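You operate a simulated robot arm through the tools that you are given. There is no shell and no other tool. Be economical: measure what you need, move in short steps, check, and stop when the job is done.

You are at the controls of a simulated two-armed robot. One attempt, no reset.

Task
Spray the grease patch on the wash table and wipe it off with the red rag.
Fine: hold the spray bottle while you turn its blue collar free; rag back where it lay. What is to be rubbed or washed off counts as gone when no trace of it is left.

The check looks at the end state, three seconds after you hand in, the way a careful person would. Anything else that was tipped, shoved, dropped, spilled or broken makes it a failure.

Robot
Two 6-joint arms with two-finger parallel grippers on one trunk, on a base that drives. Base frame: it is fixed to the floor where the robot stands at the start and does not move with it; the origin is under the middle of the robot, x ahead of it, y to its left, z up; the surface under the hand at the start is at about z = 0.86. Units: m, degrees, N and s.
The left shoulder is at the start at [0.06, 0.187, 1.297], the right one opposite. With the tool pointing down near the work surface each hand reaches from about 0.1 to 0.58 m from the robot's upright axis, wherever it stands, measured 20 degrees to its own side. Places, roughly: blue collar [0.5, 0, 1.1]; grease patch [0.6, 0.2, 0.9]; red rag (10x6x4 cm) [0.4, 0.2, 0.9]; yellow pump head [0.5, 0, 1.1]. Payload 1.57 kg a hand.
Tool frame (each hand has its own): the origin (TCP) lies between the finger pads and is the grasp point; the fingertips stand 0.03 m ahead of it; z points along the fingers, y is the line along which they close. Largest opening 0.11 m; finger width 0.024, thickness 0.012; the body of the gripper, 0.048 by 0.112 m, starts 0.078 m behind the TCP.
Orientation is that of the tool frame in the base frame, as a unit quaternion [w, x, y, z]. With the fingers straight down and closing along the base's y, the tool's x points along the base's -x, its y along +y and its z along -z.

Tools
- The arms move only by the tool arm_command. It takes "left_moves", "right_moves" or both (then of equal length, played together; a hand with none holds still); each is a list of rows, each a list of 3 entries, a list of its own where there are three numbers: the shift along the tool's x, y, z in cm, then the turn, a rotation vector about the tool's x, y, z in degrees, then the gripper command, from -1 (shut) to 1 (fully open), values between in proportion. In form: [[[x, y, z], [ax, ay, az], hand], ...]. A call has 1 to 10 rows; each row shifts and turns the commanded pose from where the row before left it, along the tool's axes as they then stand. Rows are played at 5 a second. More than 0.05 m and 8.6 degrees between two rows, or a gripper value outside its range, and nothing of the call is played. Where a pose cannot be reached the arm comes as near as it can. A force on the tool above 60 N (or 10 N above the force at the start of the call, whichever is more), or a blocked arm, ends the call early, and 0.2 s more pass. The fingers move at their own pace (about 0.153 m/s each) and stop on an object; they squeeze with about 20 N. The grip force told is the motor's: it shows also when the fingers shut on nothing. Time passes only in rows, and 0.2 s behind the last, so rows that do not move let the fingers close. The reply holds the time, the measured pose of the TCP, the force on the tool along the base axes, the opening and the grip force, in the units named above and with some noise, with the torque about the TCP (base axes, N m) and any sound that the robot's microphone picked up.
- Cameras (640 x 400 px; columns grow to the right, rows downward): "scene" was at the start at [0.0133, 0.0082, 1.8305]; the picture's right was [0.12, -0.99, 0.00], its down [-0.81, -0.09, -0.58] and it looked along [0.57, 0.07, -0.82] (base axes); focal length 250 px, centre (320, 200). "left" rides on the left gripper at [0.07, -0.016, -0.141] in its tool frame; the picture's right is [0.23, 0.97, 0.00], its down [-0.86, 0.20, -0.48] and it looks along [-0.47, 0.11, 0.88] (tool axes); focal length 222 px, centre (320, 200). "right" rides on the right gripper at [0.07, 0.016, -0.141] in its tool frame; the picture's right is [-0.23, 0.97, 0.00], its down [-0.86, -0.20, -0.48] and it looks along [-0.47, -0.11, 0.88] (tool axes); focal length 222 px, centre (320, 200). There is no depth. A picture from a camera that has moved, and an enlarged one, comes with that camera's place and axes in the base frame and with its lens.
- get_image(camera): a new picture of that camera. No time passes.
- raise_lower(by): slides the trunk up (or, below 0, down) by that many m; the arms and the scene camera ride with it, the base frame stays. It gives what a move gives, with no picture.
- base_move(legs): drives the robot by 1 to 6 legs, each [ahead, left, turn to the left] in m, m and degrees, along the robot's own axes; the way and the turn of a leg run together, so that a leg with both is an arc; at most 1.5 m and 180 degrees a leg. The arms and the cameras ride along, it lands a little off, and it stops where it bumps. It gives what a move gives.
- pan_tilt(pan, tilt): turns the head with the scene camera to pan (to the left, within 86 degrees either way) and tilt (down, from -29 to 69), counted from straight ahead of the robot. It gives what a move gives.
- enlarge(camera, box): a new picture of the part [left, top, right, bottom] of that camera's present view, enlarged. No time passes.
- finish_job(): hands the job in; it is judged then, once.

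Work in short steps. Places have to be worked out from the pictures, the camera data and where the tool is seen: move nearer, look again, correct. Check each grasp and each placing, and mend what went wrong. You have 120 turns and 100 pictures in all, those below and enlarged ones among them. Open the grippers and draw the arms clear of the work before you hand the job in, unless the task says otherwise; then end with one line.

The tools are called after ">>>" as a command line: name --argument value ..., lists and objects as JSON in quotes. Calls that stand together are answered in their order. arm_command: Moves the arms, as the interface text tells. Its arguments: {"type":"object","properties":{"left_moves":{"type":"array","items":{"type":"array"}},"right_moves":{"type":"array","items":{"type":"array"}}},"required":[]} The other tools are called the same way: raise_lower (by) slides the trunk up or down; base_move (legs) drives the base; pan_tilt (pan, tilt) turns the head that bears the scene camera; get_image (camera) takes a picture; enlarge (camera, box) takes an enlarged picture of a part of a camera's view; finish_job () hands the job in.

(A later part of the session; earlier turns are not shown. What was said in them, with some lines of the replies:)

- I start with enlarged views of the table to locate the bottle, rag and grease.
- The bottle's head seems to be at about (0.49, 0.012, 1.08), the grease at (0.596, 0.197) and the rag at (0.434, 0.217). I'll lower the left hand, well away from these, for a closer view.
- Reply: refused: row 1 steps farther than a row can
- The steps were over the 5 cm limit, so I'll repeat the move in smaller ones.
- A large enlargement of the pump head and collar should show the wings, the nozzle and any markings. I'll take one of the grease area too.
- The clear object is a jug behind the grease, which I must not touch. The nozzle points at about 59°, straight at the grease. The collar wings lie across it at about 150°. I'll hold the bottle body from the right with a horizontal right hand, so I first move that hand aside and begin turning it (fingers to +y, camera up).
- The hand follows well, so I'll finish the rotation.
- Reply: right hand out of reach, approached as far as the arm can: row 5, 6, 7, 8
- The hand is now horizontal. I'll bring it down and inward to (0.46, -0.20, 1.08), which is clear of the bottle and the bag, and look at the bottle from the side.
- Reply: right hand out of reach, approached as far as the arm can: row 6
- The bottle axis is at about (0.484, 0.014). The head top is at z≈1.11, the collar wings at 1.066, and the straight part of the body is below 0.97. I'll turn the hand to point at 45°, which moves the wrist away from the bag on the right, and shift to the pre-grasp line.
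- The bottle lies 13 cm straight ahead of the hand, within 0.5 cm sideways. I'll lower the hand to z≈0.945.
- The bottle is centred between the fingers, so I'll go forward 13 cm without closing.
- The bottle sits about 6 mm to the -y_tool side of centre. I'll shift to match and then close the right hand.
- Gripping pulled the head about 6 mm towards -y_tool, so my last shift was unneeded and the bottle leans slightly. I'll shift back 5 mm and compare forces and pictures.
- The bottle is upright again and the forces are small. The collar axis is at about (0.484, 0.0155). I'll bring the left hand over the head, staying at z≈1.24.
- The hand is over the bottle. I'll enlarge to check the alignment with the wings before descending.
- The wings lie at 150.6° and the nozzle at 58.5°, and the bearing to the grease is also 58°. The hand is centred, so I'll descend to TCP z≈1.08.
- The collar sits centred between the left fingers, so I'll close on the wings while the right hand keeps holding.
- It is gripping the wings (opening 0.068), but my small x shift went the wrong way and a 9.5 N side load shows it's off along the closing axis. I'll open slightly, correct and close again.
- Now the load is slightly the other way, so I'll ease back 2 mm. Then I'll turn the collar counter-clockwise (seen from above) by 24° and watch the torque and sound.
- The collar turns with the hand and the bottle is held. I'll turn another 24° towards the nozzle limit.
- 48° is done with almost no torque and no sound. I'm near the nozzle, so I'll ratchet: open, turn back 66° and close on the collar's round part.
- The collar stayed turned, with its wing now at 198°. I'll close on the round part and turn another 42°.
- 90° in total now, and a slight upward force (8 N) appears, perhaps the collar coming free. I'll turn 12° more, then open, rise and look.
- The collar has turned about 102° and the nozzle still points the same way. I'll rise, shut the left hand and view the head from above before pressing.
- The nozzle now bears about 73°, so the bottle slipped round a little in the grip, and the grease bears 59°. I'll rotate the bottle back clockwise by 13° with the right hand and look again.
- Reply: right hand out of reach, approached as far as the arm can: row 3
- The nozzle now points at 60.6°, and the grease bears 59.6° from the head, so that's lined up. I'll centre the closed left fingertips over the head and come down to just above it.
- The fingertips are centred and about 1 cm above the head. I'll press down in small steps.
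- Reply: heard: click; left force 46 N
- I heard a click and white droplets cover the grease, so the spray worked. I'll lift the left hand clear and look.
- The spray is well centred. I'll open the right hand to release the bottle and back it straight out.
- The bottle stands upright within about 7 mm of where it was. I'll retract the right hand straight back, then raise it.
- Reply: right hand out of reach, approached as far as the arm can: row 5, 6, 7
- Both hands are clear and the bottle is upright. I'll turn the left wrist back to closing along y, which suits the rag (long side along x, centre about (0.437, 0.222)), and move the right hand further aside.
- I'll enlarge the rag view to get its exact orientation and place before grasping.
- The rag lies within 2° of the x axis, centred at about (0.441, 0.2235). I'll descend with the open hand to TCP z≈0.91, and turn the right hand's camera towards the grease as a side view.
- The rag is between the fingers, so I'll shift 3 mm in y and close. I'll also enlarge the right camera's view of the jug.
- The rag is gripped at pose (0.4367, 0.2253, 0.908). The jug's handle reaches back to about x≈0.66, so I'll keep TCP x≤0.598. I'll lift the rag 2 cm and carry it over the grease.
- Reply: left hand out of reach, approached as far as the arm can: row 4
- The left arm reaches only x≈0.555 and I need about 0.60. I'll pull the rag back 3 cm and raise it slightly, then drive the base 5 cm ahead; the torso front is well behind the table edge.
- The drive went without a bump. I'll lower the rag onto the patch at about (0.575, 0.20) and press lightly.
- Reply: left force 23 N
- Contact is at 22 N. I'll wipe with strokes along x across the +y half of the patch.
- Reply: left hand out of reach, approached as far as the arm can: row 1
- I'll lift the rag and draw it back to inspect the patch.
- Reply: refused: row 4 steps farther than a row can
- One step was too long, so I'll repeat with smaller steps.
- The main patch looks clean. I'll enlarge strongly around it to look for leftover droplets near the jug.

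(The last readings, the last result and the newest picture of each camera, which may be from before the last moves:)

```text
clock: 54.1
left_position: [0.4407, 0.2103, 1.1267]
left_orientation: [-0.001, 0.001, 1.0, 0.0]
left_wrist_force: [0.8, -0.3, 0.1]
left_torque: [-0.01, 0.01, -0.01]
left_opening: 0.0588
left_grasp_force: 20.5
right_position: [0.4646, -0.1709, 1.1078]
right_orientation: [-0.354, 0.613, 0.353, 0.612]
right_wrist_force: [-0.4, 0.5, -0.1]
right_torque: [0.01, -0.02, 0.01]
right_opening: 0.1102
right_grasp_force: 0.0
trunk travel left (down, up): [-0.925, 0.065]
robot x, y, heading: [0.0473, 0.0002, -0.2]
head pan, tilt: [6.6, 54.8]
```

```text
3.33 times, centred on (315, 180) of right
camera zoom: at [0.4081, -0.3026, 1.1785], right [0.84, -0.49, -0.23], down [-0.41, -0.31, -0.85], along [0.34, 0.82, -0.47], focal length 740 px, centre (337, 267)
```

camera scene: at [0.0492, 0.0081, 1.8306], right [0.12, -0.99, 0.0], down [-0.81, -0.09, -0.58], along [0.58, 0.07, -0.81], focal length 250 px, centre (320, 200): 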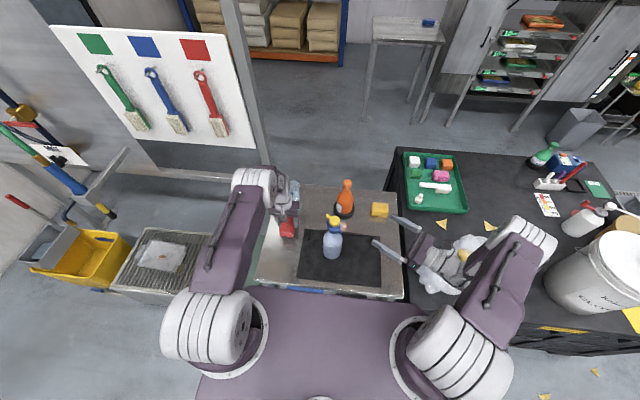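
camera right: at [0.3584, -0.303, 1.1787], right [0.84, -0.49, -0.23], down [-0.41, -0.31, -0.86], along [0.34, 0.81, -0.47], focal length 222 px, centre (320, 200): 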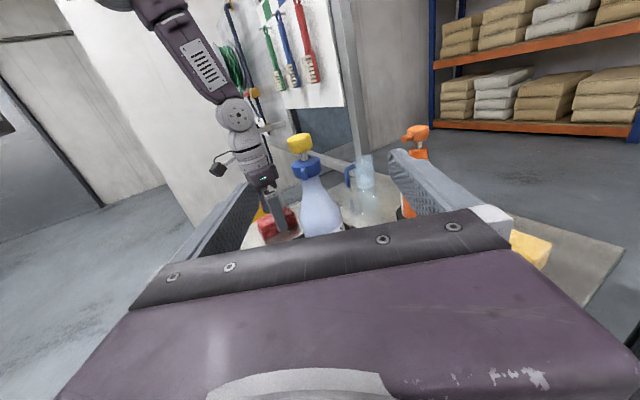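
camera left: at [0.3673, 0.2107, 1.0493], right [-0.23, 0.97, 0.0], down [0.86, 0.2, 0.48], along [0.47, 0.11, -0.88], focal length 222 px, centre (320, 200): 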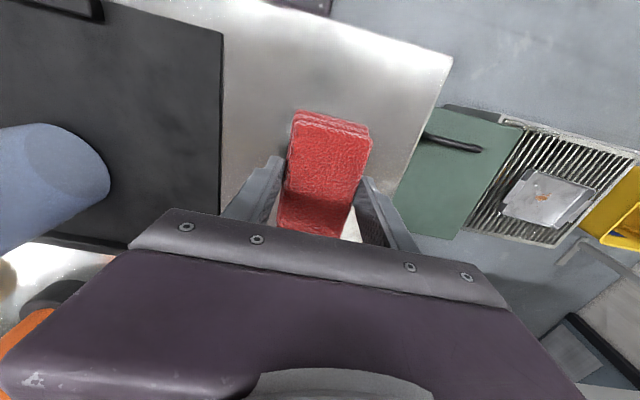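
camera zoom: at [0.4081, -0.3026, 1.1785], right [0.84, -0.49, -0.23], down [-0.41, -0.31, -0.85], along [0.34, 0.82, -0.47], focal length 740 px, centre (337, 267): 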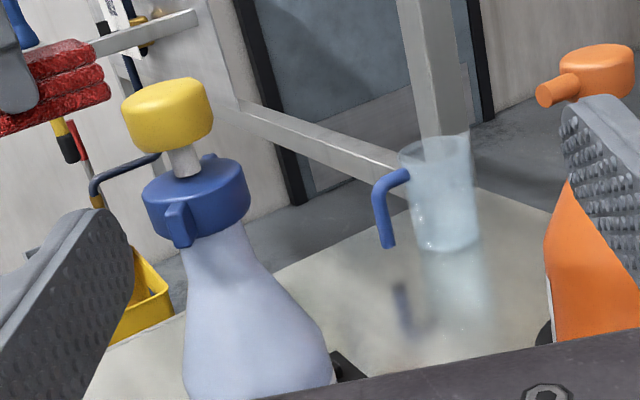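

The specks by the jug are its reflections, which were there before spraying too. I'll check the left part of the patch area as well.

>>> enlarge --camera "scene" --box '[264, 210, 312, 250]'

```text
10.00 times, centred on (288, 230) of scene
camera zoom: at [0.063, 0.008, 1.8305], right [0.12, -0.99, 0.0], down [-0.81, -0.09, -0.58], along [0.57, 0.07, -0.82], focal length 2502 px, centre (640, -100)
```

zoom: 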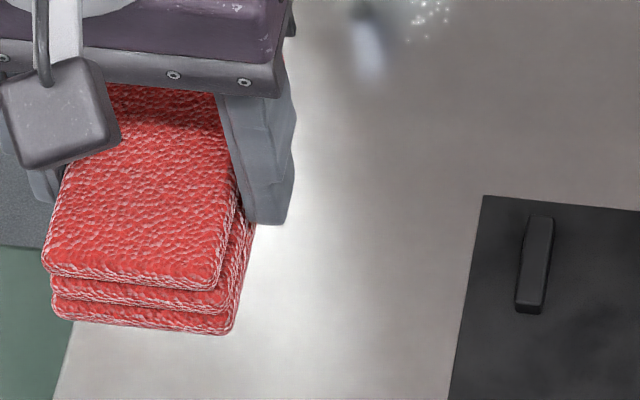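

Everything visible is clean. I'll put the rag back at its original pose (0.4367, 0.2253, 0.908).

>>> arm_command --left_moves '[[[0.4, 1.5, 0], [0, 0, 0], -1], [[0, 0, 4.5], [0, 0, 0], -1], [[0, 0, 4.5], [0, 0, 0], -1], [[0, 0, 4.5], [0, 0, 0], -1], [[0, 0, 4.5], [0, 0, 0], -1], [[0, 0, 2.8], [0, 0, 0], -1], [[0, 0, 0], [0, 0, 0], -1]]'

```text
clock: 55.7
left_position: [0.4374, 0.2244, 0.9193]
left_orientation: [0.0, 0.0, 1.0, 0.0]
left_wrist_force: [-0.4, 0.7, -1.0]
left_torque: [0.01, 0.02, 0.02]
left_opening: 0.0591
left_grasp_force: 19.9
right_position: [0.4635, -0.171, 1.1105]
right_orientation: [-0.354, 0.612, 0.353, 0.613]
right_wrist_force: [-0.1, 0.8, 0.2]
right_torque: [0.0, -0.01, -0.01]
right_opening: 0.1098
right_grasp_force: 0.1
trunk travel left (down, up): [-0.925, 0.065]
robot x, y, heading: [0.0484, -0.0031, 0.2]
head pan, tilt: [6.6, 54.8]
```

The x and y match and the rag is about 1 cm above the table. I'll lower it to contact, release and rise.

>>> arm_command --left_moves '[[[0.05, 0.1, 0.8], [0, 0, 0], -1], [[0, 0, 0.4], [0, 0, 0], -1], [[0, 0, 0], [0, 0, 0], -1], [[0, 0, 0], [0, 0, 0.0], 0.0], [[0, 0, 0], [0, 0, 0], 1], [[0, 0, 0], [0, 0, 0], 1], [[0, 0, -4], [0, 0, 0], 1], [[0, 0, -4.5], [0, 0, 0], 1], [[0, 0, -4.5], [0, 0, 0], 1], [[0, 0, -4.5], [0, 0, 0], 1]]'

>>> arm_command --left_moves '[[[4, 0, -2.5], [0, 0, 0], 1], [[4, 0, -2.5], [0, 0, 0], 1], [[4, 2, -2], [0, 0, 0], 1], [[4, 2, -2], [0, 0, 0], 1], [[0, 4.5, 0], [0, 0, 0], 1], [[0, 4.5, 0], [0, 0, 0], 1], [[0, 0, 0], [0, 0, 0], 1]]'

>>> enlarge --camera "scene" --box '[250, 175, 330, 275]'

>>> get_image --camera "scene"

```text
clock: 57.9
left_position: [0.4339, 0.2261, 1.0843]
left_orientation: [0.0, -0.001, 1.0, 0.0]
left_wrist_force: [0.2, 0.3, 0.6]
left_torque: [0.0, -0.03, -0.01]
left_opening: 0.1101
left_grasp_force: 0.0
right_position: [0.4631, -0.1713, 1.1101]
right_orientation: [-0.355, 0.611, 0.354, 0.613]
right_wrist_force: [-0.4, 0.3, 0.9]
right_torque: [0.04, 0.0, -0.01]
right_opening: 0.1099
right_grasp_force: 0.1
trunk travel left (down, up): [-0.925, 0.065]
robot x, y, heading: [0.051, -0.0002, 0.1]
head pan, tilt: [6.6, 54.8]
```

```text
clock: 59.5
left_position: [0.306, 0.3679, 1.1754]
left_orientation: [0.0, 0.0, 1.0, 0.0]
left_wrist_force: [-0.4, -1.0, 0.4]
left_torque: [0.01, 0.0, 0.0]
left_opening: 0.1101
left_grasp_force: 0.1
left hand out of reach, approached as far as the arm can: row 3, 4
right_position: [0.4625, -0.1712, 1.1103]
right_orientation: [-0.353, 0.613, 0.352, 0.613]
right_wrist_force: [-0.1, 0.0, -0.4]
right_torque: [0.0, 0.03, 0.02]
right_opening: 0.1102
right_grasp_force: 0.0
trunk travel left (down, up): [-0.925, 0.065]
robot x, y, heading: [0.0498, -0.0013, 0.2]
head pan, tilt: [6.6, 54.8]
```

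```text
4.00 times, centred on (290, 225) of scene
camera zoom: at [0.0619, 0.0073, 1.8305], right [0.12, -0.99, 0.0], down [-0.81, -0.09, -0.58], along [0.57, 0.07, -0.82], focal length 1001 px, centre (440, 100)
```

zoom: 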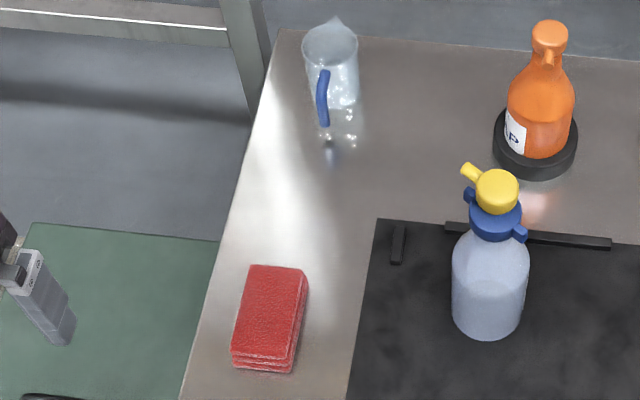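

```text
28 pictures are left
camera scene: at [0.0619, 0.0073, 1.8305], right [0.12, -0.99, 0.0], down [-0.81, -0.09, -0.58], along [0.57, 0.07, -0.82], focal length 250 px, centre (320, 200)
```

scene: 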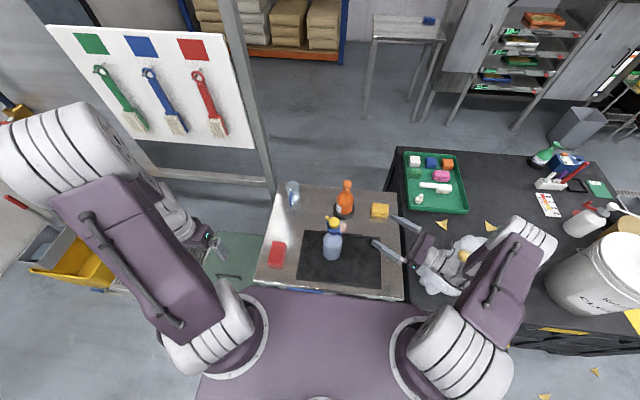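

The rag is back and flat. I'll take a high enlargement of the cleaned area to check for traces.

>>> enlarge --camera "scene" --box '[268, 200, 316, 242]'

>>> enlarge --camera "scene" --box '[380, 220, 500, 300]'

```text
9.52 times, centred on (292, 221) of scene
camera zoom: at [0.0619, 0.0073, 1.8305], right [0.12, -0.99, 0.0], down [-0.81, -0.09, -0.58], along [0.57, 0.07, -0.82], focal length 2383 px, centre (587, 0)
```

zoom: 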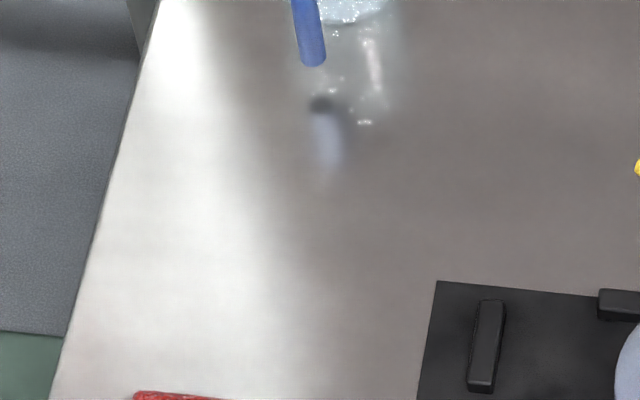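

```text
5.00 times, centred on (440, 260) of scene
camera zoom: at [0.0619, 0.0073, 1.8305], right [0.12, -0.99, 0.0], down [-0.81, -0.09, -0.58], along [0.57, 0.07, -0.82], focal length 1251 px, centre (-280, -100)
```

zoom: 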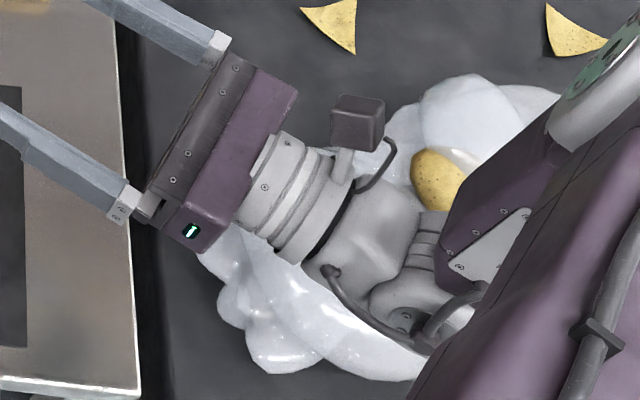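

No trace remains and the rag, bottle, jug and bag are all in place. I'll raise the right hand a bit further clear before handing in.

>>> arm_command --right_moves '[[[4, 0, -1], [0, 0, 0], 1], [[4, 0, -1], [0, 0, 0], 1], [[0, 0, 0], [0, 0, 0], 1]]'

>>> get_image --camera "scene"

```text
clock: 60.3
left_position: [0.3068, 0.3679, 1.1752]
left_orientation: [-0.001, 0.0, 1.0, 0.0]
left_wrist_force: [0.0, 0.3, 0.2]
left_torque: [-0.01, 0.02, 0.0]
left_opening: 0.11
left_grasp_force: 0.0
right_position: [0.4546, -0.1887, 1.1905]
right_orientation: [-0.354, 0.613, 0.353, 0.612]
right_wrist_force: [0.5, -0.2, -0.4]
right_torque: [0.01, -0.02, -0.01]
right_opening: 0.11
right_grasp_force: 0.0
trunk travel left (down, up): [-0.925, 0.065]
robot x, y, heading: [0.0508, 0.0016, 0.3]
head pan, tilt: [6.6, 54.8]
```

```text
25 pictures are left
camera scene: at [0.0629, 0.0074, 1.8305], right [0.12, -0.99, 0.0], down [-0.81, -0.09, -0.58], along [0.57, 0.07, -0.82], focal length 250 px, centre (320, 200)
```

scene: 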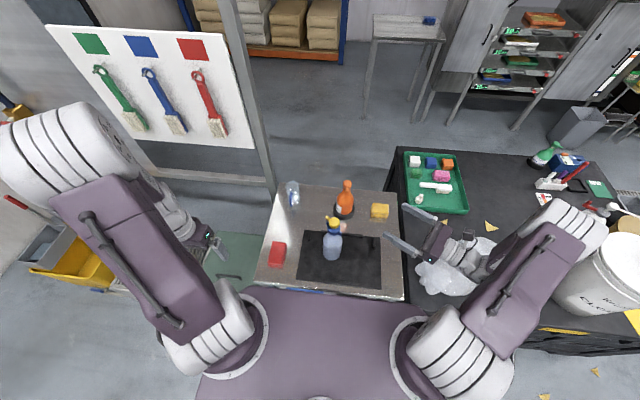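

Both hands are open and clear, and the table is in order, so I'm handing in.

>>> finish_job

```text
The job is handed in.
```

I freed the blue collar while holding the bottle, sprayed the grease patch and wiped it off with no trace left in the pictures. The rag is back where it lay, and the bottle stands upright about 7 mm from where it started.
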